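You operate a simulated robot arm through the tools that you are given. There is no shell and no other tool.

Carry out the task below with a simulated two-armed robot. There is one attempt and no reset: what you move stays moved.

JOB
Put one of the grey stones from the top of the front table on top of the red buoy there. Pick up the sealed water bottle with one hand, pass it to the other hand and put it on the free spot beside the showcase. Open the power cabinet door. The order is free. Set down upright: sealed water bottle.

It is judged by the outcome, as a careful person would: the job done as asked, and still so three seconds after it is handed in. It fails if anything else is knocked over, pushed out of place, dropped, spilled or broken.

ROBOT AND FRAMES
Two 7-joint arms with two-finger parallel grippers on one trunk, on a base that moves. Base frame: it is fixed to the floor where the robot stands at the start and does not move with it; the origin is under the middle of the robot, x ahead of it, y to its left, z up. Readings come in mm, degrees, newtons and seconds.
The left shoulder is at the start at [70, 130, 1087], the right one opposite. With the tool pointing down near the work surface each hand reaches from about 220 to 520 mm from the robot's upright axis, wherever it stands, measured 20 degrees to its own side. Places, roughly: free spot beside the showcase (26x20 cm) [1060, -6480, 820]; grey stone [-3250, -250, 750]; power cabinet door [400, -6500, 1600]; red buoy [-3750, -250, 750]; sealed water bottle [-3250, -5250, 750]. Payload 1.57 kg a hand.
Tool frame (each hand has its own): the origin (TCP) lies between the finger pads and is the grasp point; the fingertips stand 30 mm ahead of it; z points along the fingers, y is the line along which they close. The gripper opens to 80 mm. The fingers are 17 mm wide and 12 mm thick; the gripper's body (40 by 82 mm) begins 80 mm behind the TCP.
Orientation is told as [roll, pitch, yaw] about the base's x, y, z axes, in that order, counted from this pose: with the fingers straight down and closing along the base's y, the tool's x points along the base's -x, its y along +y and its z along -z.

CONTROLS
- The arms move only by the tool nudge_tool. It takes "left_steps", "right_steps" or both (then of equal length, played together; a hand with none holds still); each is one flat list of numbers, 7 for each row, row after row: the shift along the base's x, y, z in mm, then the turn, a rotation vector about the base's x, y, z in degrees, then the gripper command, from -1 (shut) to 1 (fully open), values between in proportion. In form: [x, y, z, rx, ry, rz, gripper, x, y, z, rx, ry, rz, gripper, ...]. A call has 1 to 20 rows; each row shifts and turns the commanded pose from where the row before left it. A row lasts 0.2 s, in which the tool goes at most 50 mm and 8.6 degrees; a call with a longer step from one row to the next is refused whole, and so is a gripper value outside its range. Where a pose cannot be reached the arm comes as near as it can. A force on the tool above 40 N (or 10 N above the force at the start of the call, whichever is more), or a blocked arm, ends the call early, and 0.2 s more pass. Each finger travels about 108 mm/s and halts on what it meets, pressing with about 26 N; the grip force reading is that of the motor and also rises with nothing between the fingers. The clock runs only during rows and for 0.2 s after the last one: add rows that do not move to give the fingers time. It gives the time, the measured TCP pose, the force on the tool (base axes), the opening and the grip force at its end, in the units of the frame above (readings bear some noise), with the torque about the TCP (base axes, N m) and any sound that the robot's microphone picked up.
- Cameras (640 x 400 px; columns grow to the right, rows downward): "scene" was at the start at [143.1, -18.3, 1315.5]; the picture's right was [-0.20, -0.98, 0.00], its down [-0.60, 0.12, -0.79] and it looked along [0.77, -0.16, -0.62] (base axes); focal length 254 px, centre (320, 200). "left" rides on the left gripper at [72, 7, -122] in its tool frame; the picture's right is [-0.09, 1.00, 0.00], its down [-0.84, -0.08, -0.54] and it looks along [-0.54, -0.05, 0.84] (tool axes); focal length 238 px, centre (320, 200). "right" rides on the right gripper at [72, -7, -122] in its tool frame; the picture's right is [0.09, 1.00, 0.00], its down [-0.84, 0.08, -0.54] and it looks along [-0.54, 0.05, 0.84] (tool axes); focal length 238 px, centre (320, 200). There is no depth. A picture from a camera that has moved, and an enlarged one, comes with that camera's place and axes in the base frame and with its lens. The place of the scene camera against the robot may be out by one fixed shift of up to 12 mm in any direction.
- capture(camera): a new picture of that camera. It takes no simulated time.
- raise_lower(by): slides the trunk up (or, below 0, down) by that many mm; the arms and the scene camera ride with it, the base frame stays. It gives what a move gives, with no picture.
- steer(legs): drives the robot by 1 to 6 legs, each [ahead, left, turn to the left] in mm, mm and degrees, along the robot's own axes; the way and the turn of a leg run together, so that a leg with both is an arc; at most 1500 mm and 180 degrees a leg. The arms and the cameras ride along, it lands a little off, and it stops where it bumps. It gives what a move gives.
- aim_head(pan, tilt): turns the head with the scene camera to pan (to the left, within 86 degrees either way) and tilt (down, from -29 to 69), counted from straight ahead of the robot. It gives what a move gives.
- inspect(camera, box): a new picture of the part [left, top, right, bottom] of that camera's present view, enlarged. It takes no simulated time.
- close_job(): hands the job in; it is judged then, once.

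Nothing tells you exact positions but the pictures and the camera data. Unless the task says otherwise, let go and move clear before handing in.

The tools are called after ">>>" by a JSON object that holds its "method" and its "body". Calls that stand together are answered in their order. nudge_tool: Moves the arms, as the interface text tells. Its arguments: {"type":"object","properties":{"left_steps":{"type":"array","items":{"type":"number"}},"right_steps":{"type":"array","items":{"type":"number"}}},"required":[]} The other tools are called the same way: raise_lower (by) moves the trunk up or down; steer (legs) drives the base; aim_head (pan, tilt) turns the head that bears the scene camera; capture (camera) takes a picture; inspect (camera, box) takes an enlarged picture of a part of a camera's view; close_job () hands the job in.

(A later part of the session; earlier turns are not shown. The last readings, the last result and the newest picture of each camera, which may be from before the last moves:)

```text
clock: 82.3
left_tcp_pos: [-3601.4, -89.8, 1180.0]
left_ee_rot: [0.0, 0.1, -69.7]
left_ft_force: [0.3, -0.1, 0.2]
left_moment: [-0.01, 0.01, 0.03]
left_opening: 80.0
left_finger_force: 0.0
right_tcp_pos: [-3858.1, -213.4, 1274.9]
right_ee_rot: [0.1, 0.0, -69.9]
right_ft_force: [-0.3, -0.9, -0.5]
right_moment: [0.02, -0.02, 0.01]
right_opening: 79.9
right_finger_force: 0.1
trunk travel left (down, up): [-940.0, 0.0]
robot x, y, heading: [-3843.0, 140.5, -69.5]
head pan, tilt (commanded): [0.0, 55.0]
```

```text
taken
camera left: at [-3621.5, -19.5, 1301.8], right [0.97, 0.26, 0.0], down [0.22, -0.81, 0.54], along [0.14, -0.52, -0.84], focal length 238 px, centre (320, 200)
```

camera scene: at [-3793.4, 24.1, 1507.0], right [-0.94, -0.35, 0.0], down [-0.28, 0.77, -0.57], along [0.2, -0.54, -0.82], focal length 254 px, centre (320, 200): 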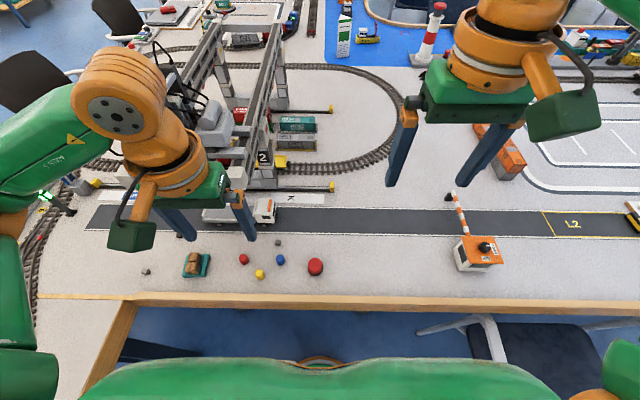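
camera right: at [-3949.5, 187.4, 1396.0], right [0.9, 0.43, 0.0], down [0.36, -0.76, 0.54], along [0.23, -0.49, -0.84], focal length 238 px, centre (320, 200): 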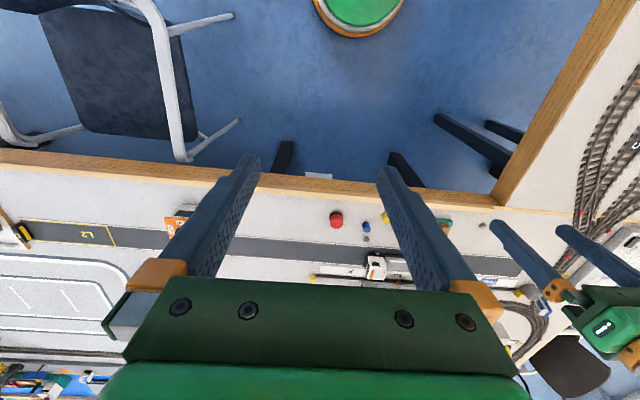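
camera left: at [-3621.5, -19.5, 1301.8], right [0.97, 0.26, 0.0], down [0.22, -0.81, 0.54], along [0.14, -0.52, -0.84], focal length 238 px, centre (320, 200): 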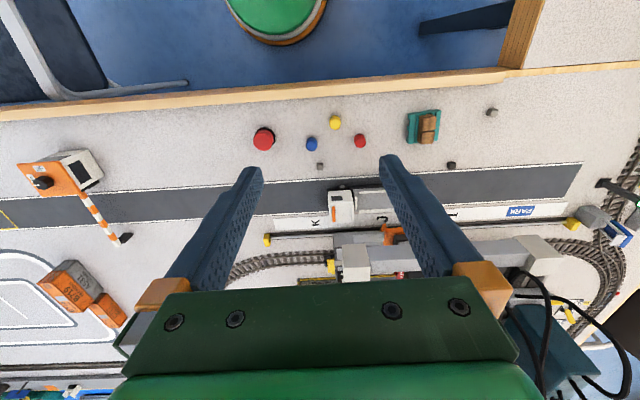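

I'm in position with the edge about 330 mm ahead of my axis, the buoy at 390 mm and the stone at about 500 mm. I'll lower the trunk and move the left hand toward the stone.

>>> {"method": "raise_lower", "body": {"by": -215}}

>>> {"method": "nudge_tool", "body": {"left_steps": [13, -43, -20, 0, 0, 0, 1, 13, -43, -20, 0, 0, 0, 1, 13, -43, -20, 0, 0, 0, 1, 0, 0, 0, 0, 0, 0, 1]}}

>>> {"method": "capture", "body": {"camera": "left"}}

>>> {"method": "capture", "body": {"camera": "scene"}}

```text
clock: 84.6
left_tcp_pos: [-3601.7, -89.1, 965.1]
left_ee_rot: [0.0, 0.0, -69.7]
left_ft_force: [0.2, -0.6, -0.6]
left_moment: [-0.01, -0.02, 0.02]
left_opening: 80.0
left_finger_force: 0.0
right_tcp_pos: [-3858.3, -215.6, 1059.2]
right_ee_rot: [-0.1, 0.0, -69.8]
right_ft_force: [0.2, -0.7, 0.1]
right_moment: [0.0, -0.01, 0.02]
right_opening: 80.0
right_finger_force: 0.0
trunk travel left (down, up): [-725.0, 215.0]
robot x, y, heading: [-3844.1, 139.1, -69.5]
head pan, tilt (commanded): [0.0, 55.0]
```

```text
clock: 85.6
left_tcp_pos: [-3562.6, -218.7, 904.6]
left_ee_rot: [0.0, 0.0, -69.8]
left_ft_force: [0.2, -0.2, 0.5]
left_moment: [0.02, 0.0, -0.05]
left_opening: 80.1
left_finger_force: 0.1
right_tcp_pos: [-3858.5, -213.6, 1060.6]
right_ee_rot: [0.0, 0.1, -69.8]
right_ft_force: [0.6, -1.3, 0.0]
right_moment: [-0.03, 0.0, -0.01]
right_opening: 80.0
right_finger_force: 0.0
trunk travel left (down, up): [-725.0, 215.0]
robot x, y, heading: [-3845.5, 143.0, -69.6]
head pan, tilt (commanded): [0.0, 55.0]
```

```text
taken
camera left: at [-3582.0, -147.7, 1027.1], right [0.97, 0.26, 0.0], down [0.22, -0.81, 0.54], along [0.14, -0.52, -0.84], focal length 238 px, centre (320, 200)
```

left: 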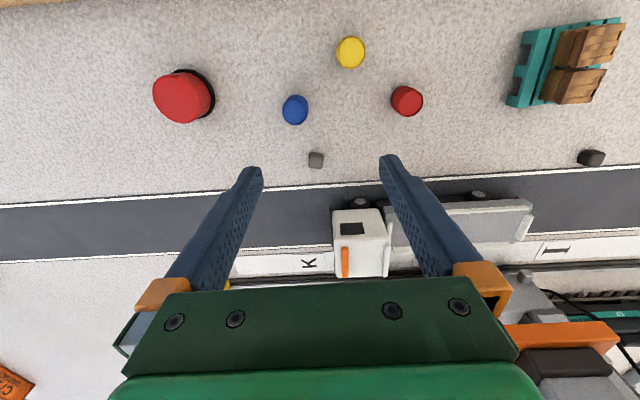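

```text
taken
camera scene: at [-3793.6, 25.3, 1292.0], right [-0.94, -0.34, 0.0], down [-0.28, 0.77, -0.57], along [0.2, -0.54, -0.82], focal length 254 px, centre (320, 200)
```

scene: 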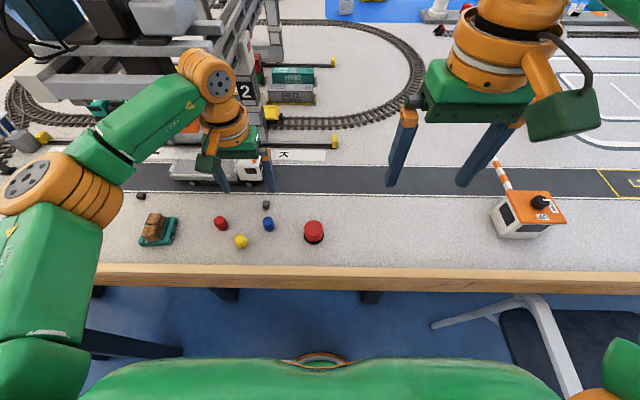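

The stone is at about (−3557, −261), and the truck, barrel and crane are clear of the fingers. I'll centre over it, part-close the gripper and descend partway to check alignment.

>>> {"method": "nudge_tool", "body": {"left_steps": [3, -21, 0, 0, 0, 0, 0.3, 3, -21.5, 0, 0, 0, 0, 0.2, 0, 0, -25, 0, 0, 0, 0.2, 0, 0, -25, 0, 0, 0, 0.2, 0, 0, -20, 0, 0, 0, 0.2, 0, 0, 0, 0, 0, 0, 0.2]}}

>>> {"method": "capture", "body": {"camera": "left"}}

>>> {"method": "inspect", "body": {"camera": "scene", "box": [180, 120, 340, 240]}}

```text
clock: 87.0
left_tcp_pos: [-3556.4, -259.4, 833.4]
left_ee_rot: [-0.2, 0.1, -69.8]
left_ft_force: [0.9, 0.1, -0.6]
left_moment: [0.01, -0.01, -0.02]
left_opening: 47.9
left_finger_force: 0.1
right_tcp_pos: [-3857.4, -214.4, 1060.5]
right_ee_rot: [0.0, 0.1, -69.7]
right_ft_force: [0.6, -0.4, 0.2]
right_moment: [0.0, 0.01, 0.03]
right_opening: 80.0
right_finger_force: 0.0
trunk travel left (down, up): [-725.0, 215.0]
robot x, y, heading: [-3842.7, 141.4, -69.7]
head pan, tilt (commanded): [0.0, 55.0]
```

```text
taken
camera left: at [-3575.7, -190.7, 955.1], right [0.97, 0.26, 0.0], down [0.22, -0.81, 0.54], along [0.14, -0.52, -0.84], focal length 238 px, centre (320, 200)
```

left: 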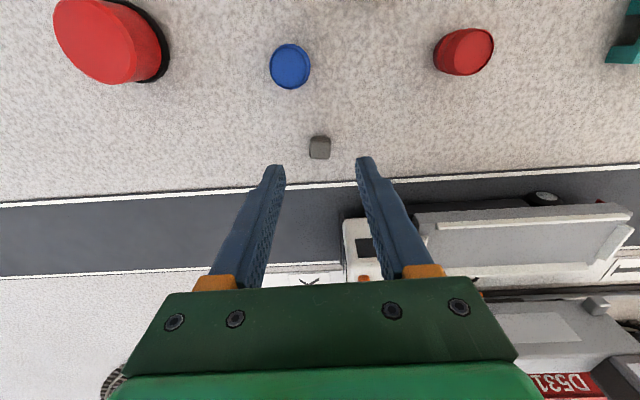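

```text
3.33 times, centred on (260, 180) of scene
camera zoom: at [-3792.2, 24.1, 1291.4], right [-0.94, -0.34, 0.0], down [-0.28, 0.77, -0.57], along [0.2, -0.54, -0.82], focal length 848 px, centre (520, 267)
```

zoom: 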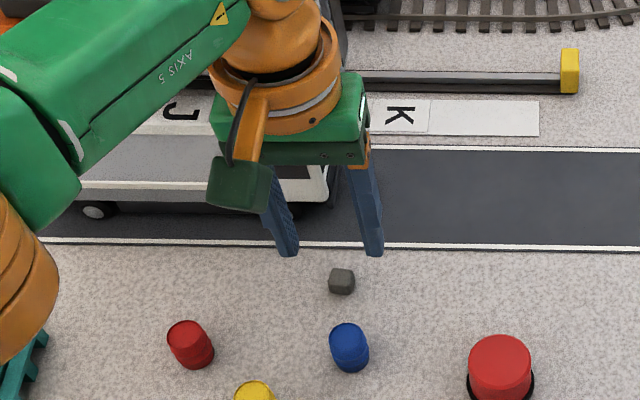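

The stone lines up directly between the fingers. I'll descend to just above the table and close.

>>> {"method": "nudge_tool", "body": {"left_steps": [0, -1, -20, 0, 0, 0, 0.1, 0, 0, -18, 0, 0, 0, 0, 0, 0, -10, 0, 0, 0, -0.1, 0, 0, 0, 0, 0, 0, -0.1]}}

>>> {"method": "capture", "body": {"camera": "left"}}

```text
clock: 88.0
left_tcp_pos: [-3555.3, -260.9, 789.4]
left_ee_rot: [0.1, -0.5, -69.6]
left_ft_force: [9.5, -10.5, 31.7]
left_moment: [-0.09, -0.15, 0.09]
left_opening: 36.0
left_finger_force: 0.1
right_tcp_pos: [-3860.0, -211.6, 1060.0]
right_ee_rot: [0.1, -0.2, -69.7]
right_ft_force: [-0.5, 0.7, -0.8]
right_moment: [0.02, -0.01, -0.03]
right_opening: 79.9
right_finger_force: 0.1
trunk travel left (down, up): [-725.0, 215.0]
robot x, y, heading: [-3842.5, 142.1, -69.7]
head pan, tilt (commanded): [0.0, 55.0]
```

```text
taken
camera left: at [-3576.8, -189.6, 911.3], right [0.97, 0.26, 0.0], down [0.22, -0.81, 0.55], along [0.14, -0.53, -0.84], focal length 238 px, centre (320, 200)
```

left: 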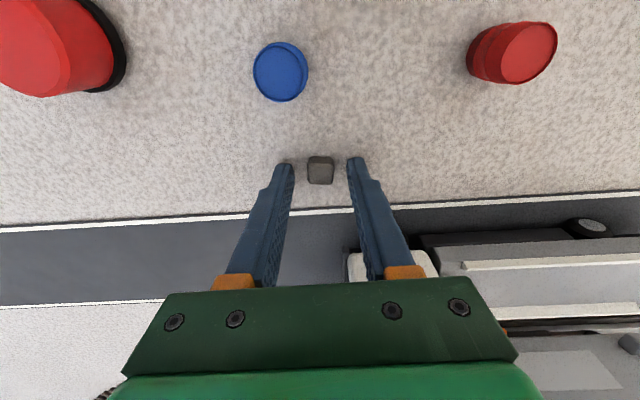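

The fingertips touched the mat at about z 759, so the surface is slightly higher than listed. I'll lift 5 mm, centre 3 mm toward me and close on the stone.

>>> {"method": "nudge_tool", "body": {"left_steps": [-1, 3, 5, 0, 0, 0, -0.1, 0, 0, 0, 0, 0, 0, -0.1, 0, 0, 0, 0, 0, 0, -1, 0, 0, 0, 0, 0, 0, -1, 0, 0, 0, 0, 0, 0, -1]}}

>>> {"method": "capture", "body": {"camera": "left"}}

```text
clock: 89.2
left_tcp_pos: [-3557.8, -257.0, 791.7]
left_ee_rot: [-0.1, -0.1, -69.7]
left_ft_force: [-0.4, -0.2, -0.6]
left_moment: [-0.02, 0.02, 0.0]
left_opening: 15.1
left_finger_force: 26.4
right_tcp_pos: [-3858.3, -214.7, 1060.7]
right_ee_rot: [0.0, 0.0, -69.9]
right_ft_force: [-0.1, -0.4, 0.0]
right_moment: [-0.01, -0.01, 0.03]
right_opening: 80.1
right_finger_force: 0.0
trunk travel left (down, up): [-725.0, 215.0]
robot x, y, heading: [-3843.2, 137.2, -69.5]
head pan, tilt (commanded): [0.0, 55.0]
```

```text
taken
camera left: at [-3577.6, -188.2, 913.6], right [0.97, 0.26, 0.0], down [0.22, -0.81, 0.54], along [0.14, -0.52, -0.84], focal length 238 px, centre (320, 200)
```

left: 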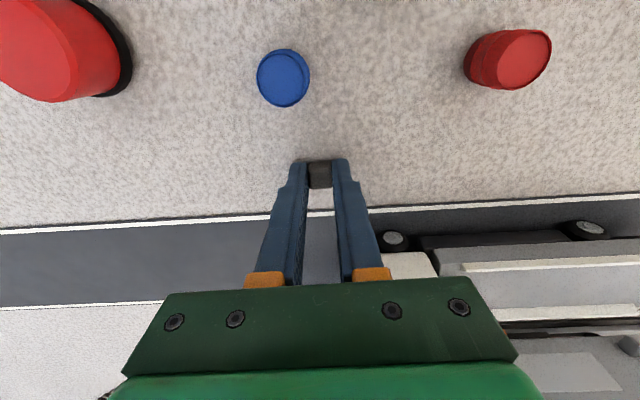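

The stone is gripped at a 15 mm opening. I'll lift it clear and carry it above the buoy for a look.

>>> {"method": "nudge_tool", "body": {"left_steps": [0, 0, 25, 0, 0, 0, -1, 0, 0, 30, 0, 0, 0, -1, 0, 0, 30, 0, 0, 0, -1, -30, 8, 0, 0, 0, 0, -1, -40, 10, 0, 0, 0, 0, -1, -40, 10, 0, 0, 0, 0, -1, -27, 8, 0, 0, 0, 0, -1, 0, 0, 0, 0, 0, 0, -1]}}

>>> {"method": "capture", "body": {"camera": "left"}}

>>> {"method": "inspect", "body": {"camera": "scene", "box": [220, 150, 380, 250]}}

```text
clock: 91.0
left_tcp_pos: [-3696.5, -222.8, 879.3]
left_ee_rot: [0.0, -0.1, -69.7]
left_ft_force: [-0.5, -0.3, -0.4]
left_moment: [-0.04, -0.06, -0.03]
left_opening: 15.6
left_finger_force: 26.3
right_tcp_pos: [-3860.5, -212.8, 1061.9]
right_ee_rot: [0.1, -0.1, -69.9]
right_ft_force: [0.0, 0.2, -1.0]
right_moment: [0.0, -0.05, 0.01]
right_opening: 80.1
right_finger_force: 0.0
trunk travel left (down, up): [-725.0, 215.0]
robot x, y, heading: [-3841.3, 140.3, -69.7]
head pan, tilt (commanded): [0.0, 55.0]
```

```text
taken
camera left: at [-3716.9, -152.4, 1000.8], right [0.97, 0.26, 0.0], down [0.22, -0.81, 0.54], along [0.14, -0.53, -0.84], focal length 238 px, centre (320, 200)
```

left: 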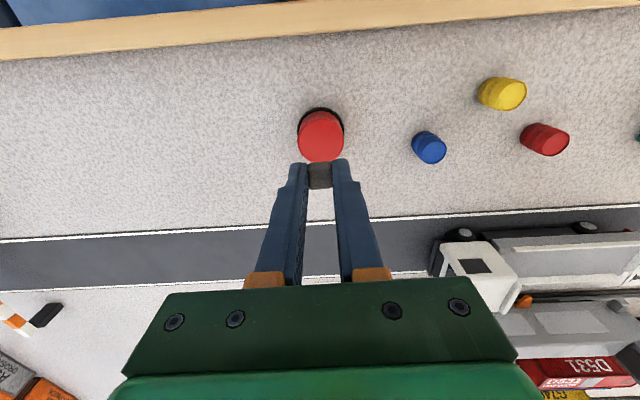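

```text
4.00 times, centred on (300, 200) of scene
camera zoom: at [-3796.3, 26.2, 1292.5], right [-0.94, -0.34, 0.0], down [-0.28, 0.77, -0.57], along [0.2, -0.54, -0.82], focal length 1017 px, centre (400, 200)
```

zoom: 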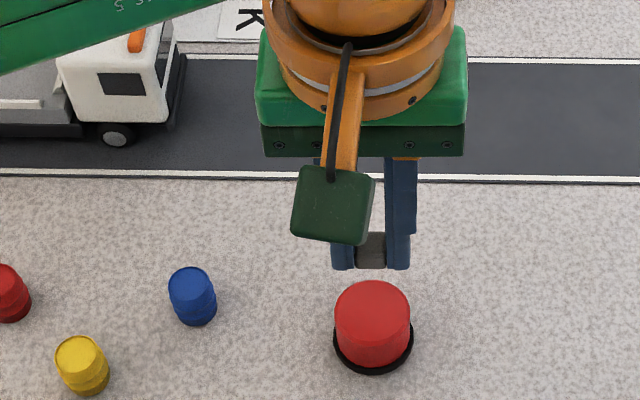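

The stone is hovering near the buoy. I'll zoom in with the wrist camera for the exact offset.

>>> {"method": "inspect", "body": {"camera": "left", "box": [260, 90, 380, 190]}}

```text
4.00 times, centred on (320, 140) of left
camera zoom: at [-3716.9, -152.4, 1000.8], right [0.97, 0.26, 0.0], down [0.22, -0.81, 0.54], along [0.14, -0.53, -0.84], focal length 953 px, centre (320, 440)
```

zoom: 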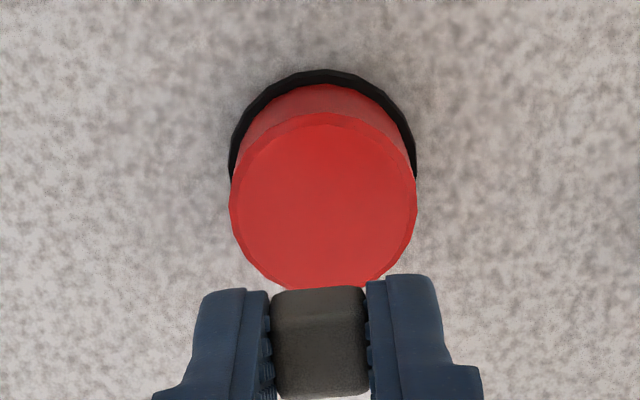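

The buoy's top centre works out at about (−3697, −221, 789), so the hand is already above it. I'll lower most of the way and check from the scene camera.

>>> {"method": "nudge_tool", "body": {"left_steps": [-1, 1, -20, 0, 0, 0, -1, 0, 0, -20, 0, 0, 0, -1, 0, 0, -8, 0, 0, 0, -1, 0, 0, 0, 0, 0, 0, -1]}}

>>> {"method": "inspect", "body": {"camera": "scene", "box": [270, 190, 350, 250]}}

>>> {"method": "inspect", "body": {"camera": "left", "box": [260, 90, 380, 190]}}

>>> {"method": "inspect", "body": {"camera": "right", "box": [320, 100, 640, 300]}}

```text
clock: 92.0
left_tcp_pos: [-3695.8, -222.4, 829.5]
left_ee_rot: [0.0, 0.1, -69.8]
left_ft_force: [-0.1, 0.2, -0.3]
left_moment: [-0.02, -0.02, 0.03]
left_opening: 15.0
left_finger_force: 25.4
right_tcp_pos: [-3857.9, -215.0, 1058.7]
right_ee_rot: [0.0, 0.0, -69.9]
right_ft_force: [-0.1, -0.1, -0.6]
right_moment: [0.02, -0.04, 0.01]
right_opening: 80.2
right_finger_force: 0.0
trunk travel left (down, up): [-725.0, 215.0]
robot x, y, heading: [-3843.7, 140.7, -69.7]
head pan, tilt (commanded): [0.0, 55.0]
```

```text
6.67 times, centred on (310, 220) of scene
camera zoom: at [-3793.4, 24.7, 1291.9], right [-0.94, -0.34, 0.0], down [-0.28, 0.77, -0.57], along [0.2, -0.54, -0.82], focal length 1695 px, centre (387, 67)
```

zoom: 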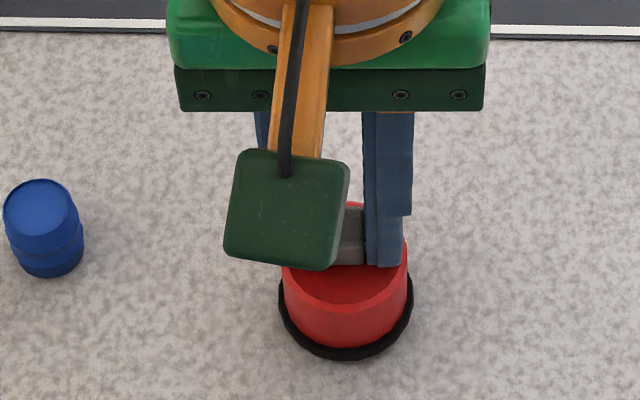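

```text
4.00 times, centred on (320, 140) of left
camera zoom: at [-3715.3, -151.9, 951.0], right [0.97, 0.26, 0.0], down [0.22, -0.81, 0.54], along [0.14, -0.52, -0.84], focal length 953 px, centre (320, 440)
```

zoom: 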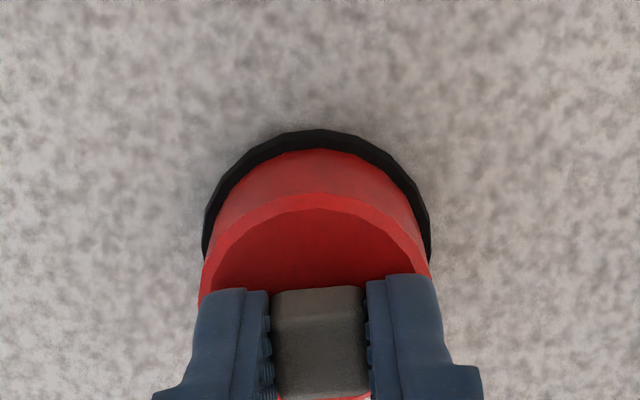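

```text
2.00 times, centred on (480, 200) of right
camera zoom: at [-3888.9, -150.2, 1180.9], right [0.9, 0.43, 0.0], down [0.36, -0.76, 0.54], along [0.23, -0.49, -0.84], focal length 477 px, centre (0, 200)
```

zoom: 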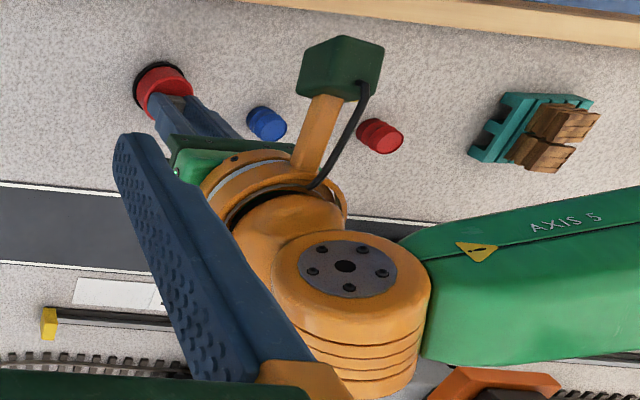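

The stone is centred over the buoy with only a few millimetres to go. I'll lower in small steps and watch the force.

>>> {"method": "nudge_tool", "body": {"left_steps": [0, 0, -3, 0, 0, 0, -1, 0, 0, -2, 0, 0, 0, -1, 0, 0, 0, 0, 0, 0, -1]}}

>>> {"method": "nudge_tool", "body": {"left_steps": [0, 0, -2, 0, 0, 0, -1, 0, 0, 0, 0, 0, 0, -1]}}

```text
clock: 92.8
left_tcp_pos: [-3695.4, -220.7, 827.4]
left_ee_rot: [-0.3, -0.6, -69.6]
left_ft_force: [2.0, 1.3, 19.3]
left_moment: [0.13, -0.13, -0.04]
left_opening: 15.1
left_finger_force: 26.3
right_tcp_pos: [-3858.1, -210.5, 1060.9]
right_ee_rot: [0.0, -0.3, -70.0]
right_ft_force: [-0.8, 0.2, 0.3]
right_moment: [0.01, 0.0, 0.01]
right_opening: 80.0
right_finger_force: 0.1
trunk travel left (down, up): [-725.0, 215.0]
robot x, y, heading: [-3847.1, 141.3, -69.9]
head pan, tilt (commanded): [0.0, 55.0]
stopped in row 3 (left hand): the force on the tool passed its limit at 42 N (the readings are from after the stop); the commanded pose is now the measured one
```

```text
clock: 93.4
left_tcp_pos: [-3696.5, -220.6, 827.0]
left_ee_rot: [-0.4, -1.1, -69.5]
left_ft_force: [-0.1, 4.5, 21.2]
left_moment: [0.31, -0.07, 0.0]
left_opening: 15.2
left_finger_force: 25.9
right_tcp_pos: [-3858.0, -208.7, 1062.0]
right_ee_rot: [0.0, -0.3, -69.7]
right_ft_force: [-0.5, 0.2, 0.5]
right_moment: [-0.02, -0.02, 0.01]
right_opening: 80.2
right_finger_force: 0.0
trunk travel left (down, up): [-725.0, 215.0]
robot x, y, heading: [-3844.5, 142.7, -69.8]
head pan, tilt (commanded): [0.0, 55.0]
stopped in row 2 (left hand): the force on the tool passed its limit at 42 N (the readings are from after the stop); the commanded pose is now the measured one
```

Contact came earlier than I expected, so the buoy top is at about z 796. I'll back off slightly to relieve the force and check that the stone is seated.

>>> {"method": "nudge_tool", "body": {"left_steps": [0, 0, 1.5, 0, 0, 0, -1, 0, 0, 0, 0, 0, 0, -1]}}

>>> {"method": "inspect", "body": {"camera": "left", "box": [260, 90, 380, 190]}}

>>> {"method": "inspect", "body": {"camera": "scene", "box": [270, 190, 350, 250]}}

```text
clock: 94.0
left_tcp_pos: [-3696.8, -221.3, 828.3]
left_ee_rot: [-0.3, -0.7, -69.6]
left_ft_force: [0.5, 5.6, 15.1]
left_moment: [0.27, -0.02, 0.01]
left_opening: 15.3
left_finger_force: 25.4
right_tcp_pos: [-3857.6, -209.8, 1061.3]
right_ee_rot: [0.0, -0.3, -69.8]
right_ft_force: [0.4, -0.4, 0.6]
right_moment: [-0.04, -0.01, 0.0]
right_opening: 80.0
right_finger_force: 0.0
trunk travel left (down, up): [-725.0, 215.0]
robot x, y, heading: [-3845.3, 138.9, -69.9]
head pan, tilt (commanded): [0.0, 55.0]
```

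```text
4.00 times, centred on (320, 140) of left
camera zoom: at [-3716.2, -149.8, 948.7], right [0.97, 0.26, 0.0], down [0.22, -0.8, 0.55], along [0.14, -0.54, -0.83], focal length 953 px, centre (320, 440)
```

zoom: 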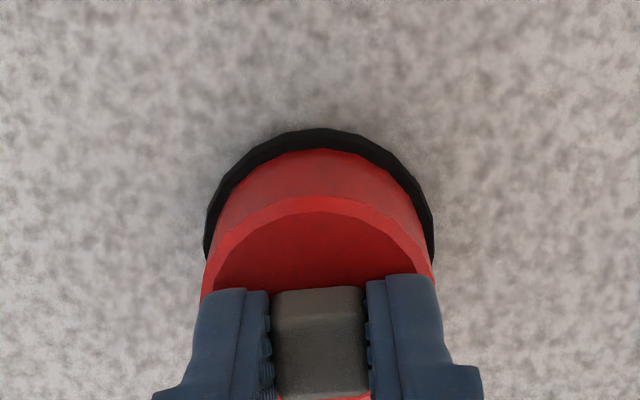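

```text
6.67 times, centred on (310, 220) of scene
camera zoom: at [-3794.8, 30.0, 1292.4], right [-0.94, -0.34, 0.0], down [-0.28, 0.77, -0.58], along [0.2, -0.54, -0.82], focal length 1695 px, centre (387, 67)
```

zoom: 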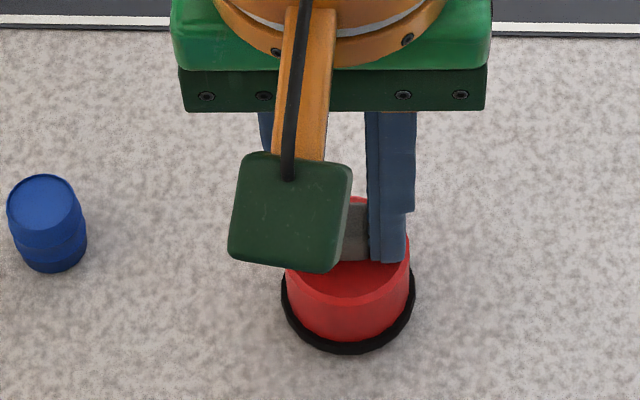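

There's still 15 N of upward force, so I'll raise a touch more before opening.

>>> {"method": "nudge_tool", "body": {"left_steps": [0, 0, 1.5, 0, 0, 0, -1, 0, 0, 0, 0, 0, 0, -1]}}

```text
clock: 94.6
left_tcp_pos: [-3694.9, -222.8, 828.0]
left_ee_rot: [-0.2, -0.7, -69.6]
left_ft_force: [-0.6, 1.3, 4.0]
left_moment: [0.1, 0.0, 0.03]
left_opening: 15.2
left_finger_force: 25.9
right_tcp_pos: [-3858.3, -213.5, 1060.6]
right_ee_rot: [0.1, -0.1, -69.9]
right_ft_force: [-0.9, 0.0, 0.6]
right_moment: [0.02, -0.01, 0.0]
right_opening: 80.0
right_finger_force: 0.1
trunk travel left (down, up): [-725.0, 215.0]
robot x, y, heading: [-3844.4, 137.8, -69.9]
head pan, tilt (commanded): [0.0, 55.0]
```

Force is down to 4 N with the stone resting on the buoy. I'll open slowly and lift straight up.

>>> {"method": "nudge_tool", "body": {"left_steps": [0, 0, 0, 0, 0, 0, -0.55, 0, 0, 0, 0, 0, 0, -0.4, 0, 0, 0.5, 0, 0, 0, -0.25, 0, 0, 3, 0, 0, 0, -0.1, 0, 0, 8, 0, 0, 0, -0.1, 0, 0, 20, 0, 0, 0, -0.1, 0, 0, 30, 0, 0, 0, -0.1, 0, 0, 30, 0, 0, 0, -0.1]}}

>>> {"method": "inspect", "body": {"camera": "left", "box": [240, 70, 400, 190]}}

>>> {"method": "inspect", "body": {"camera": "scene", "box": [220, 170, 380, 270]}}

```text
clock: 96.4
left_tcp_pos: [-3694.7, -225.3, 919.7]
left_ee_rot: [-0.2, -0.7, -69.6]
left_ft_force: [0.2, 0.4, 0.2]
left_moment: [-0.02, -0.01, -0.03]
left_opening: 36.0
left_finger_force: 0.0
right_tcp_pos: [-3857.3, -214.0, 1059.0]
right_ee_rot: [0.2, 0.0, -69.9]
right_ft_force: [-0.3, 1.5, -0.2]
right_moment: [-0.01, -0.02, 0.02]
right_opening: 79.8
right_finger_force: 0.0
trunk travel left (down, up): [-725.0, 215.0]
robot x, y, heading: [-3841.1, 140.7, -69.8]
head pan, tilt (commanded): [0.0, 55.0]
```

```text
3.33 times, centred on (320, 130) of left
camera zoom: at [-3715.3, -153.0, 1041.1], right [0.97, 0.26, 0.0], down [0.22, -0.81, 0.55], along [0.14, -0.53, -0.83], focal length 794 px, centre (320, 433)
```

zoom: 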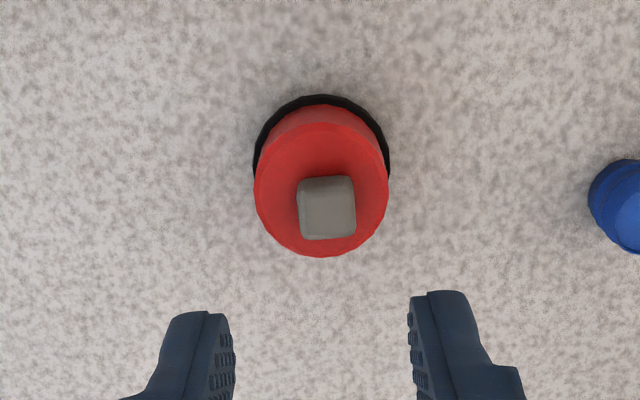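

```text
4.00 times, centred on (300, 220) of scene
camera zoom: at [-3793.8, 25.1, 1292.0], right [-0.94, -0.34, 0.0], down [-0.28, 0.77, -0.57], along [0.2, -0.54, -0.82], focal length 1017 px, centre (400, 120)
```

zoom: 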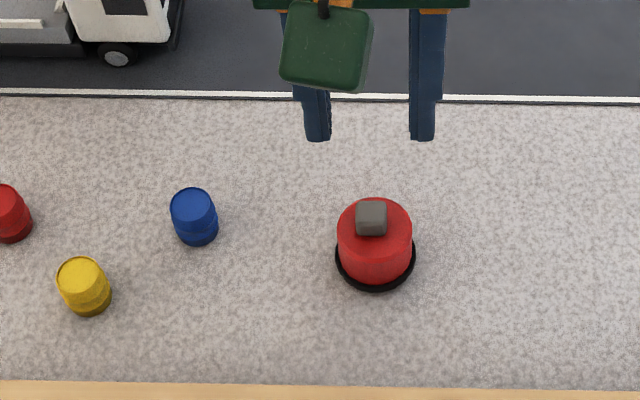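

The stone sits squarely on the buoy with nothing else disturbed. I'll raise the left hand, lift the trunk and back away from the table.

>>> {"method": "nudge_tool", "body": {"left_steps": [-8, 20, 40, 0, 0, 0, 0.5, -8, 20, 40, 0, 0, 0, 1, -10, 25, 30, 0, 0, 0, 1, -10, 25, 30, 0, 0, 0, 1]}}

>>> {"method": "raise_lower", "body": {"by": 215}}

>>> {"method": "capture", "body": {"camera": "scene"}}

```text
clock: 97.4
left_tcp_pos: [-3730.0, -132.8, 1059.4]
left_ee_rot: [-0.3, -0.6, -69.6]
left_ft_force: [-0.8, -0.9, -0.4]
left_moment: [0.0, -0.02, -0.04]
left_opening: 79.8
left_finger_force: 0.0
right_tcp_pos: [-3857.2, -214.1, 1058.9]
right_ee_rot: [0.2, -0.2, -69.8]
right_ft_force: [0.3, -0.1, 0.5]
right_moment: [-0.03, 0.0, -0.04]
right_opening: 80.1
right_finger_force: 0.1
trunk travel left (down, up): [-725.0, 215.0]
robot x, y, heading: [-3844.8, 140.2, -69.6]
head pan, tilt (commanded): [0.0, 55.0]
```

```text
clock: 99.7
left_tcp_pos: [-3730.4, -134.8, 1273.8]
left_ee_rot: [-0.3, -0.7, -69.6]
left_ft_force: [0.0, -0.1, 0.6]
left_moment: [-0.01, -0.05, 0.02]
left_opening: 80.0
left_finger_force: 0.1
right_tcp_pos: [-3858.4, -214.2, 1274.6]
right_ee_rot: [0.1, 0.0, -69.8]
right_ft_force: [-0.3, -1.0, -0.7]
right_moment: [0.0, -0.03, -0.01]
right_opening: 80.1
right_finger_force: 0.1
trunk travel left (down, up): [-940.0, 0.0]
robot x, y, heading: [-3843.4, 138.9, -69.9]
head pan, tilt (commanded): [0.0, 55.0]
```

```text
taken
camera scene: at [-3793.5, 24.6, 1506.9], right [-0.94, -0.34, 0.0], down [-0.28, 0.77, -0.57], along [0.2, -0.54, -0.82], focal length 254 px, centre (320, 200)
```

scene: 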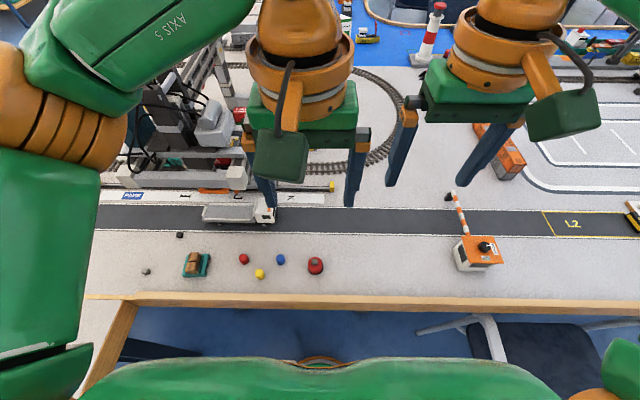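

I'll back out the way I came, then go round the north end and across the open floor.

>>> {"method": "steer", "body": {"legs": [[-1000, 0, 0], [0, 0, -24.5], [-1080, 0, 0], [0, 0, 96.4]]}}

>>> {"method": "aim_head", "body": {"pan": 0, "tilt": 30}}

>>> {"method": "capture", "body": {"camera": "scene"}}

```text
clock: 115.4
left_tcp_pos: [-3817.4, 2190.1, 1273.3]
left_ee_rot: [-0.3, -0.6, 2.8]
left_ft_force: [-0.1, 0.1, 0.1]
left_moment: [0.02, -0.01, 0.02]
left_opening: 80.1
left_finger_force: 0.1
right_tcp_pos: [-3778.7, 2043.0, 1274.6]
right_ee_rot: [0.1, 0.0, 2.4]
right_ft_force: [0.0, -0.5, -0.7]
right_moment: [-0.01, -0.03, -0.02]
right_opening: 80.0
right_finger_force: 0.0
trunk travel left (down, up): [-940.0, 0.0]
robot x, y, heading: [-4112.1, 2163.9, 2.6]
head pan, tilt (commanded): [0.0, 55.0]
```

```text
clock: 116.3
left_tcp_pos: [-3816.2, 2190.3, 1273.8]
left_ee_rot: [-0.2, -0.6, 2.8]
left_ft_force: [0.3, -0.3, -0.2]
left_moment: [-0.04, 0.0, -0.02]
left_opening: 80.0
left_finger_force: 0.0
right_tcp_pos: [-3779.3, 2044.5, 1275.6]
right_ee_rot: [0.0, 0.0, 2.5]
right_ft_force: [-0.3, 0.4, -0.3]
right_moment: [0.03, 0.0, -0.05]
right_opening: 80.1
right_finger_force: 0.1
trunk travel left (down, up): [-940.0, 0.0]
robot x, y, heading: [-4112.5, 2162.9, 2.7]
head pan, tilt (commanded): [0.0, 30.0]
```

```text
taken
camera scene: at [-3964.5, 2170.1, 1542.9], right [0.04, -1.0, 0.0], down [-0.5, -0.02, -0.87], along [0.86, 0.04, -0.5], focal length 254 px, centre (320, 200)
```

scene: 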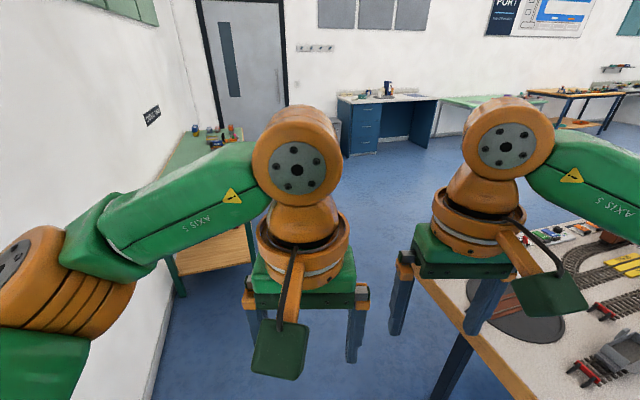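

The corridor back is clear, so I'll drive through it and onto the open floor.

>>> {"method": "steer", "body": {"legs": [[1290, 0, 0], [0, 0, -46.2], [1500, 0, 0], [190, 0, 0], [0, 0, -26]]}}

>>> {"method": "aim_head", "body": {"pan": 0, "tilt": 20}}

>>> {"method": "capture", "body": {"camera": "scene"}}

```text
clock: 134.5
left_tcp_pos: [-1519.7, 717.6, 1274.1]
left_ee_rot: [-0.3, -0.6, -71.0]
left_ft_force: [0.6, -0.5, 0.6]
left_moment: [0.0, -0.01, -0.03]
left_opening: 80.2
left_finger_force: 0.1
right_tcp_pos: [-1648.8, 642.7, 1275.1]
right_ee_rot: [0.1, -0.1, -71.3]
right_ft_force: [-0.4, -0.2, -0.3]
right_moment: [0.01, 0.03, -0.02]
right_opening: 80.0
right_finger_force: 0.1
trunk travel left (down, up): [-940.0, 0.0]
robot x, y, heading: [-1625.2, 994.4, -71.4]
head pan, tilt (commanded): [0.0, 30.0]
```

```text
clock: 135.2
left_tcp_pos: [-1520.4, 717.8, 1274.9]
left_ee_rot: [-0.3, -0.7, -71.1]
left_ft_force: [-0.4, -0.1, -0.7]
left_moment: [0.04, 0.05, 0.0]
left_opening: 80.4
left_finger_force: 0.1
right_tcp_pos: [-1648.3, 640.9, 1274.3]
right_ee_rot: [0.1, 0.0, -71.3]
right_ft_force: [0.1, 0.1, 0.5]
right_moment: [0.01, -0.02, -0.01]
right_opening: 79.9
right_finger_force: 0.0
trunk travel left (down, up): [-940.0, 0.0]
robot x, y, heading: [-1624.1, 998.8, -71.5]
head pan, tilt (commanded): [0.0, 20.0]
```

```text
taken
camera scene: at [-1571.8, 858.8, 1559.0], right [-0.95, -0.32, 0.0], down [-0.11, 0.32, -0.94], along [0.3, -0.89, -0.34], focal length 254 px, centre (320, 200)
```

scene: 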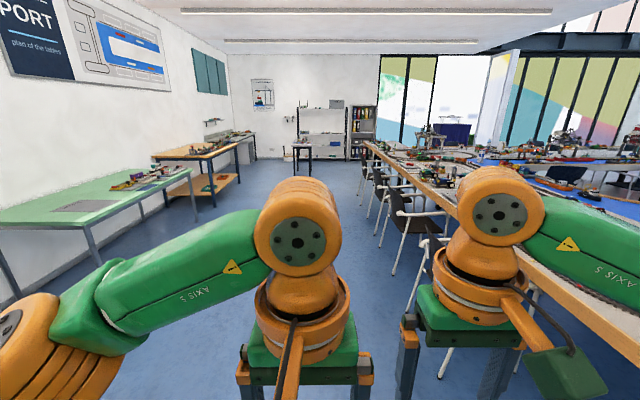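

I'm aligned with the aisle between the side tables and the chairs. I'll drive down it.

>>> {"method": "steer", "body": {"legs": [[1500, 0, 0], [1500, 0, 0], [1500, -50, 0]]}}

>>> {"method": "capture", "body": {"camera": "scene"}}

>>> {"method": "aim_head", "body": {"pan": -45, "tilt": 15}}

>>> {"method": "capture", "body": {"camera": "scene"}}

```text
refused: leg 3 is longer than a leg can be; nothing moved
```

```text
taken
camera scene: at [-1571.8, 858.8, 1559.0], right [-0.95, -0.32, 0.0], down [-0.11, 0.32, -0.94], along [0.3, -0.89, -0.34], focal length 254 px, centre (320, 200)
```

scene: 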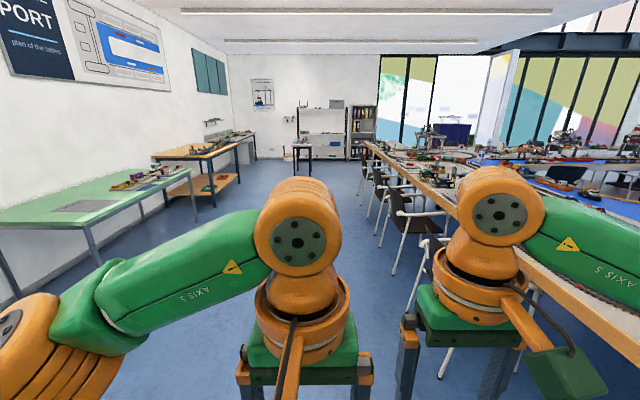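

```text
clock: 136.3
left_tcp_pos: [-1518.5, 717.6, 1274.5]
left_ee_rot: [-0.2, -0.6, -70.9]
left_ft_force: [-0.4, -0.8, 0.0]
left_moment: [-0.01, 0.02, 0.0]
left_opening: 79.8
left_finger_force: 0.1
right_tcp_pos: [-1648.1, 640.8, 1274.1]
right_ee_rot: [0.1, -0.1, -71.3]
right_ft_force: [0.5, -0.4, -0.3]
right_moment: [-0.03, 0.0, 0.02]
right_opening: 80.0
right_finger_force: 0.1
trunk travel left (down, up): [-940.0, 0.0]
robot x, y, heading: [-1622.4, 998.8, -71.3]
head pan, tilt (commanded): [-45.0, 15.0]
```

```text
taken
camera scene: at [-1643.1, 863.0, 1567.2], right [-0.9, 0.44, 0.0], down [0.11, 0.23, -0.97], along [-0.43, -0.87, -0.26], focal length 254 px, centre (320, 200)
```

scene: 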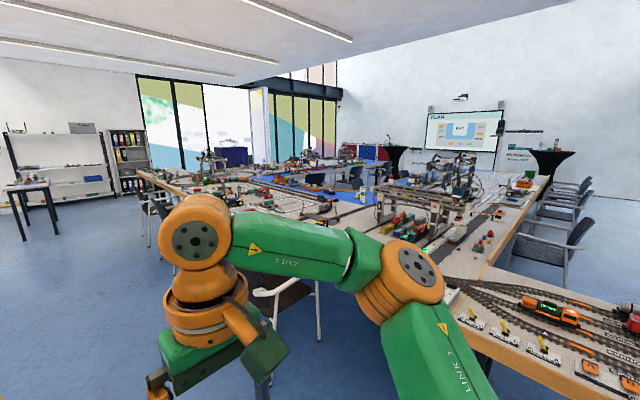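

That leg was just over the limit and got refused, so nothing moved. I'll repeat it with shorter legs.

>>> {"method": "steer", "body": {"legs": [[1500, 0, 0], [1500, 0, 0], [1450, -50, 0]]}}

>>> {"method": "aim_head", "body": {"pan": 0, "tilt": 20}}

>>> {"method": "capture", "body": {"camera": "scene"}}

>>> {"method": "aim_head", "body": {"pan": -45, "tilt": 20}}

>>> {"method": "capture", "body": {"camera": "scene"}}

```text
clock: 157.6
left_tcp_pos: [-153.6, -3525.7, 1273.9]
left_ee_rot: [-0.2, -0.6, -71.5]
left_ft_force: [0.7, -0.4, -0.4]
left_moment: [-0.01, 0.02, 0.01]
left_opening: 80.1
left_finger_force: 0.1
right_tcp_pos: [-282.1, -3600.0, 1274.8]
right_ee_rot: [0.1, -0.1, -71.7]
right_ft_force: [0.5, 0.5, -0.3]
right_moment: [0.0, -0.03, -0.01]
right_opening: 79.8
right_finger_force: 0.1
trunk travel left (down, up): [-940.0, 0.0]
robot x, y, heading: [-257.2, -3248.3, -71.8]
head pan, tilt (commanded): [-45.0, 15.0]
```

```text
clock: 158.7
left_tcp_pos: [-152.7, -3526.5, 1273.4]
left_ee_rot: [-0.3, -0.6, -71.6]
left_ft_force: [-0.1, -0.5, 0.1]
left_moment: [0.01, 0.0, -0.02]
left_opening: 80.0
left_finger_force: 0.1
right_tcp_pos: [-283.0, -3602.2, 1274.7]
right_ee_rot: [0.1, 0.0, -71.8]
right_ft_force: [0.3, -0.4, 0.2]
right_moment: [0.04, -0.01, 0.03]
right_opening: 80.1
right_finger_force: 0.1
trunk travel left (down, up): [-940.0, 0.0]
robot x, y, heading: [-255.4, -3249.7, -71.8]
head pan, tilt (commanded): [0.0, 20.0]
```

```text
taken
camera scene: at [-204.0, -3384.4, 1559.1], right [-0.95, -0.31, 0.0], down [-0.11, 0.33, -0.94], along [0.29, -0.89, -0.34], focal length 254 px, centre (320, 200)
```

scene: 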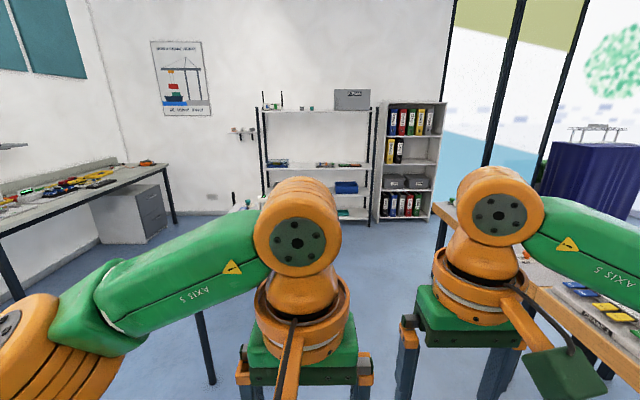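

```text
clock: 159.8
left_tcp_pos: [-152.5, -3526.5, 1273.9]
left_ee_rot: [-0.3, -0.6, -71.5]
left_ft_force: [-0.1, 0.9, 0.5]
left_moment: [0.02, 0.02, 0.06]
left_opening: 80.2
left_finger_force: 0.1
right_tcp_pos: [-281.6, -3602.0, 1274.7]
right_ee_rot: [0.0, 0.1, -71.8]
right_ft_force: [-0.5, 0.1, -0.4]
right_moment: [0.03, 0.01, 0.0]
right_opening: 80.1
right_finger_force: 0.1
trunk travel left (down, up): [-940.0, 0.0]
robot x, y, heading: [-260.5, -3245.7, -71.9]
head pan, tilt (commanded): [-45.0, 20.0]
```

```text
taken
camera scene: at [-274.7, -3379.1, 1559.1], right [-0.89, 0.45, 0.0], down [0.15, 0.31, -0.94], along [-0.42, -0.84, -0.34], focal length 254 px, centre (320, 200)
```

scene: 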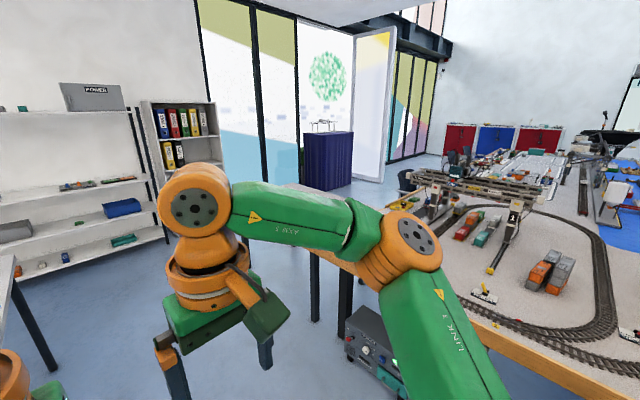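

I'm level with the small table now. I'll check the floor to the right for chairs before moving toward the gap between the table's south end and the shelves.

>>> {"method": "aim_head", "body": {"pan": -80, "tilt": 40}}

>>> {"method": "capture", "body": {"camera": "scene"}}

>>> {"method": "aim_head", "body": {"pan": -30, "tilt": 50}}

>>> {"method": "capture", "body": {"camera": "scene"}}

>>> {"method": "aim_head", "body": {"pan": 20, "tilt": 50}}

>>> {"method": "capture", "body": {"camera": "scene"}}

```text
clock: 160.9
left_tcp_pos: [-152.6, -3525.3, 1273.2]
left_ee_rot: [-0.3, -0.7, -71.5]
left_ft_force: [0.5, 0.3, 0.0]
left_moment: [-0.01, -0.02, 0.0]
left_opening: 79.9
left_finger_force: 0.0
right_tcp_pos: [-282.7, -3602.4, 1275.2]
right_ee_rot: [0.2, 0.0, -71.8]
right_ft_force: [0.7, -1.1, 0.0]
right_moment: [-0.03, 0.0, 0.01]
right_opening: 80.1
right_finger_force: 0.2
trunk travel left (down, up): [-940.0, 0.0]
robot x, y, heading: [-253.4, -3244.1, -71.6]
head pan, tilt (commanded): [-80.0, 40.0]
```

```text
taken
camera scene: at [-307.8, -3336.3, 1527.7], right [-0.47, 0.88, 0.0], down [0.57, 0.3, -0.77], along [-0.67, -0.36, -0.64], focal length 254 px, centre (320, 200)
```

scene: 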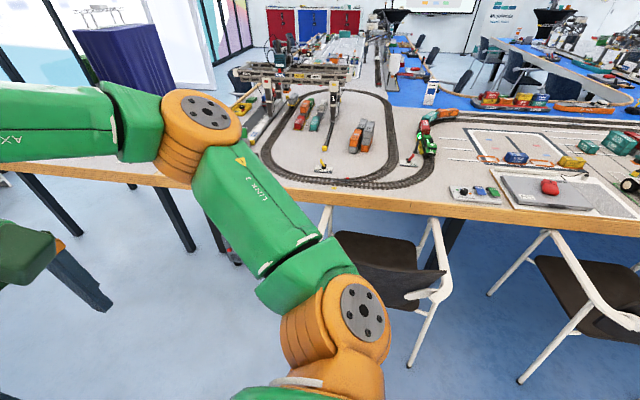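

```text
clock: 162.0
left_tcp_pos: [-153.0, -3525.8, 1273.7]
left_ee_rot: [-0.3, -0.6, -71.6]
left_ft_force: [-0.3, -0.6, 0.1]
left_moment: [-0.02, 0.03, 0.02]
left_opening: 79.9
left_finger_force: 0.0
right_tcp_pos: [-282.2, -3602.7, 1274.5]
right_ee_rot: [0.1, -0.1, -71.8]
right_ft_force: [0.2, -0.6, 0.4]
right_moment: [-0.04, -0.01, -0.04]
right_opening: 80.2
right_finger_force: 0.1
trunk travel left (down, up): [-940.0, 0.0]
robot x, y, heading: [-255.2, -3247.8, -71.8]
head pan, tilt (commanded): [-30.0, 50.0]
```

```text
taken
camera scene: at [-248.8, -3371.2, 1513.5], right [-0.98, 0.2, 0.0], down [0.16, 0.75, -0.64], along [-0.13, -0.63, -0.77], focal length 254 px, centre (320, 200)
```

scene: 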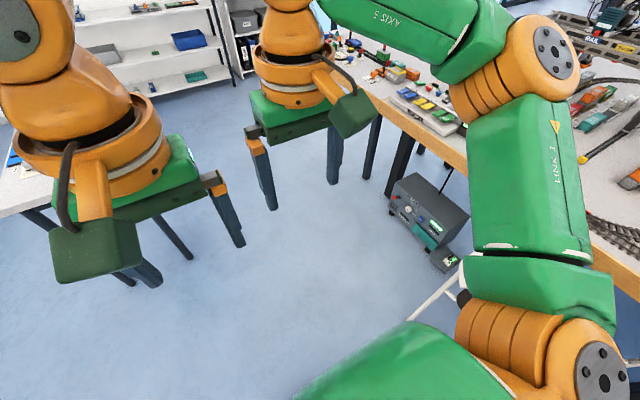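

```text
clock: 163.2
left_tcp_pos: [-152.2, -3525.6, 1274.6]
left_ee_rot: [-0.3, -0.6, -71.5]
left_ft_force: [-0.5, -0.6, -0.4]
left_moment: [-0.01, -0.03, 0.01]
left_opening: 80.0
left_finger_force: 0.1
right_tcp_pos: [-282.1, -3601.2, 1274.7]
right_ee_rot: [0.1, 0.0, -71.8]
right_ft_force: [0.6, 0.0, 0.0]
right_moment: [-0.04, -0.05, -0.02]
right_opening: 80.0
right_finger_force: 0.1
trunk travel left (down, up): [-940.0, 0.0]
robot x, y, heading: [-258.5, -3246.7, -71.9]
head pan, tilt (commanded): [20.0, 50.0]
```

```text
taken
camera scene: at [-185.5, -3356.5, 1513.5], right [-0.79, -0.62, 0.0], down [-0.47, 0.6, -0.64], along [0.4, -0.51, -0.77], focal length 254 px, centre (320, 200)
```

scene: 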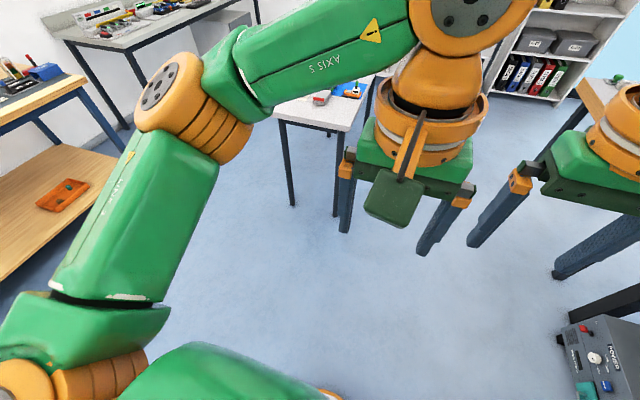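

The way ahead is clear: the small table is on the left and a chair is behind me on the right. I'll move forward with a slight shift right, then turn west into the gap.

>>> {"method": "steer", "body": {"legs": [[900, -250, 0], [1450, 0, 0], [450, 0, 0], [0, 0, -90]]}}

>>> {"method": "aim_head", "body": {"pan": 0, "tilt": 25}}

>>> {"method": "capture", "body": {"camera": "scene"}}

>>> {"method": "aim_head", "body": {"pan": 85, "tilt": 10}}

>>> {"method": "capture", "body": {"camera": "scene"}}

```text
clock: 181.0
left_tcp_pos: [100.5, -6094.4, 1274.4]
left_ee_rot: [-0.3, -0.6, -161.2]
left_ft_force: [0.4, -0.9, 0.2]
left_moment: [0.01, 0.01, -0.01]
left_opening: 79.9
left_finger_force: 0.1
right_tcp_pos: [24.7, -5966.0, 1273.7]
right_ee_rot: [0.1, 0.0, -161.4]
right_ft_force: [0.1, 0.5, 1.1]
right_moment: [0.0, 0.02, -0.02]
right_opening: 80.0
right_finger_force: 0.1
trunk travel left (down, up): [-940.0, 0.0]
robot x, y, heading: [380.0, -5990.0, -161.5]
head pan, tilt (commanded): [20.0, 50.0]
```

```text
clock: 181.9
left_tcp_pos: [101.4, -6095.2, 1274.2]
left_ee_rot: [-0.3, -0.6, -161.1]
left_ft_force: [-0.1, -0.5, -0.3]
left_moment: [-0.01, -0.01, -0.02]
left_opening: 80.1
left_finger_force: 0.1
right_tcp_pos: [25.0, -5964.7, 1274.3]
right_ee_rot: [0.0, -0.1, -161.6]
right_ft_force: [-0.4, 0.1, 0.2]
right_moment: [0.0, 0.04, -0.02]
right_opening: 80.1
right_finger_force: 0.0
trunk travel left (down, up): [-940.0, 0.0]
robot x, y, heading: [379.4, -5992.0, -161.2]
head pan, tilt (commanded): [0.0, 25.0]
```

```text
taken
camera scene: at [252.7, -6034.5, 1550.9], right [-0.32, 0.95, 0.0], down [0.4, 0.13, -0.91], along [-0.86, -0.29, -0.42], focal length 254 px, centre (320, 200)
```

scene: 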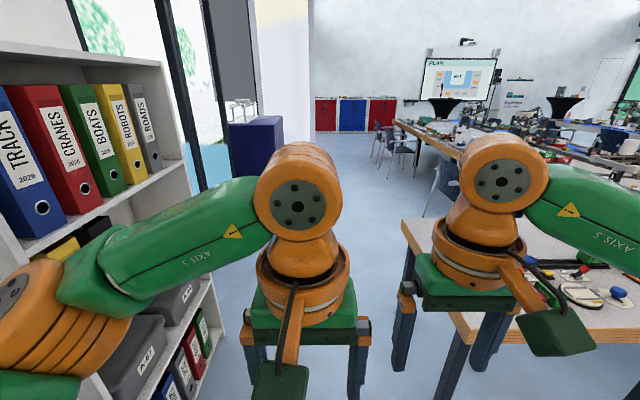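

```text
clock: 183.5
left_tcp_pos: [100.3, -6094.7, 1274.5]
left_ee_rot: [-0.3, -0.6, -161.3]
left_ft_force: [0.4, -0.5, 0.0]
left_moment: [0.0, 0.0, -0.05]
left_opening: 79.7
left_finger_force: 0.0
right_tcp_pos: [24.9, -5964.5, 1274.6]
right_ee_rot: [0.1, -0.1, -161.5]
right_ft_force: [0.3, -1.2, 0.7]
right_moment: [0.04, 0.0, 0.01]
right_opening: 80.0
right_finger_force: 0.0
trunk travel left (down, up): [-940.0, 0.0]
robot x, y, heading: [378.0, -5988.5, -161.5]
head pan, tilt (commanded): [85.0, 10.0]
```

```text
taken
camera scene: at [361.6, -6095.8, 1575.3], right [-0.97, -0.23, 0.0], down [-0.04, 0.17, -0.98], along [0.23, -0.96, -0.17], focal length 254 px, centre (320, 200)
```

scene: 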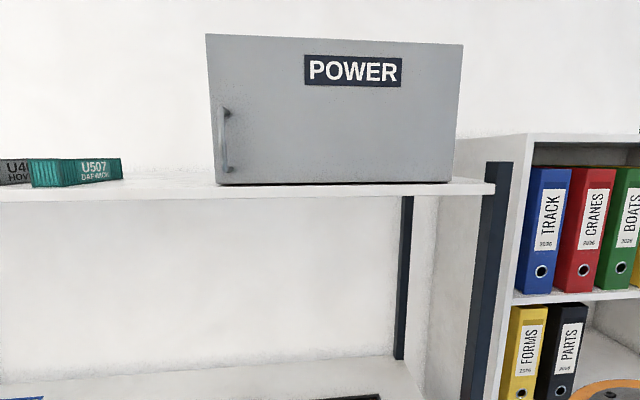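

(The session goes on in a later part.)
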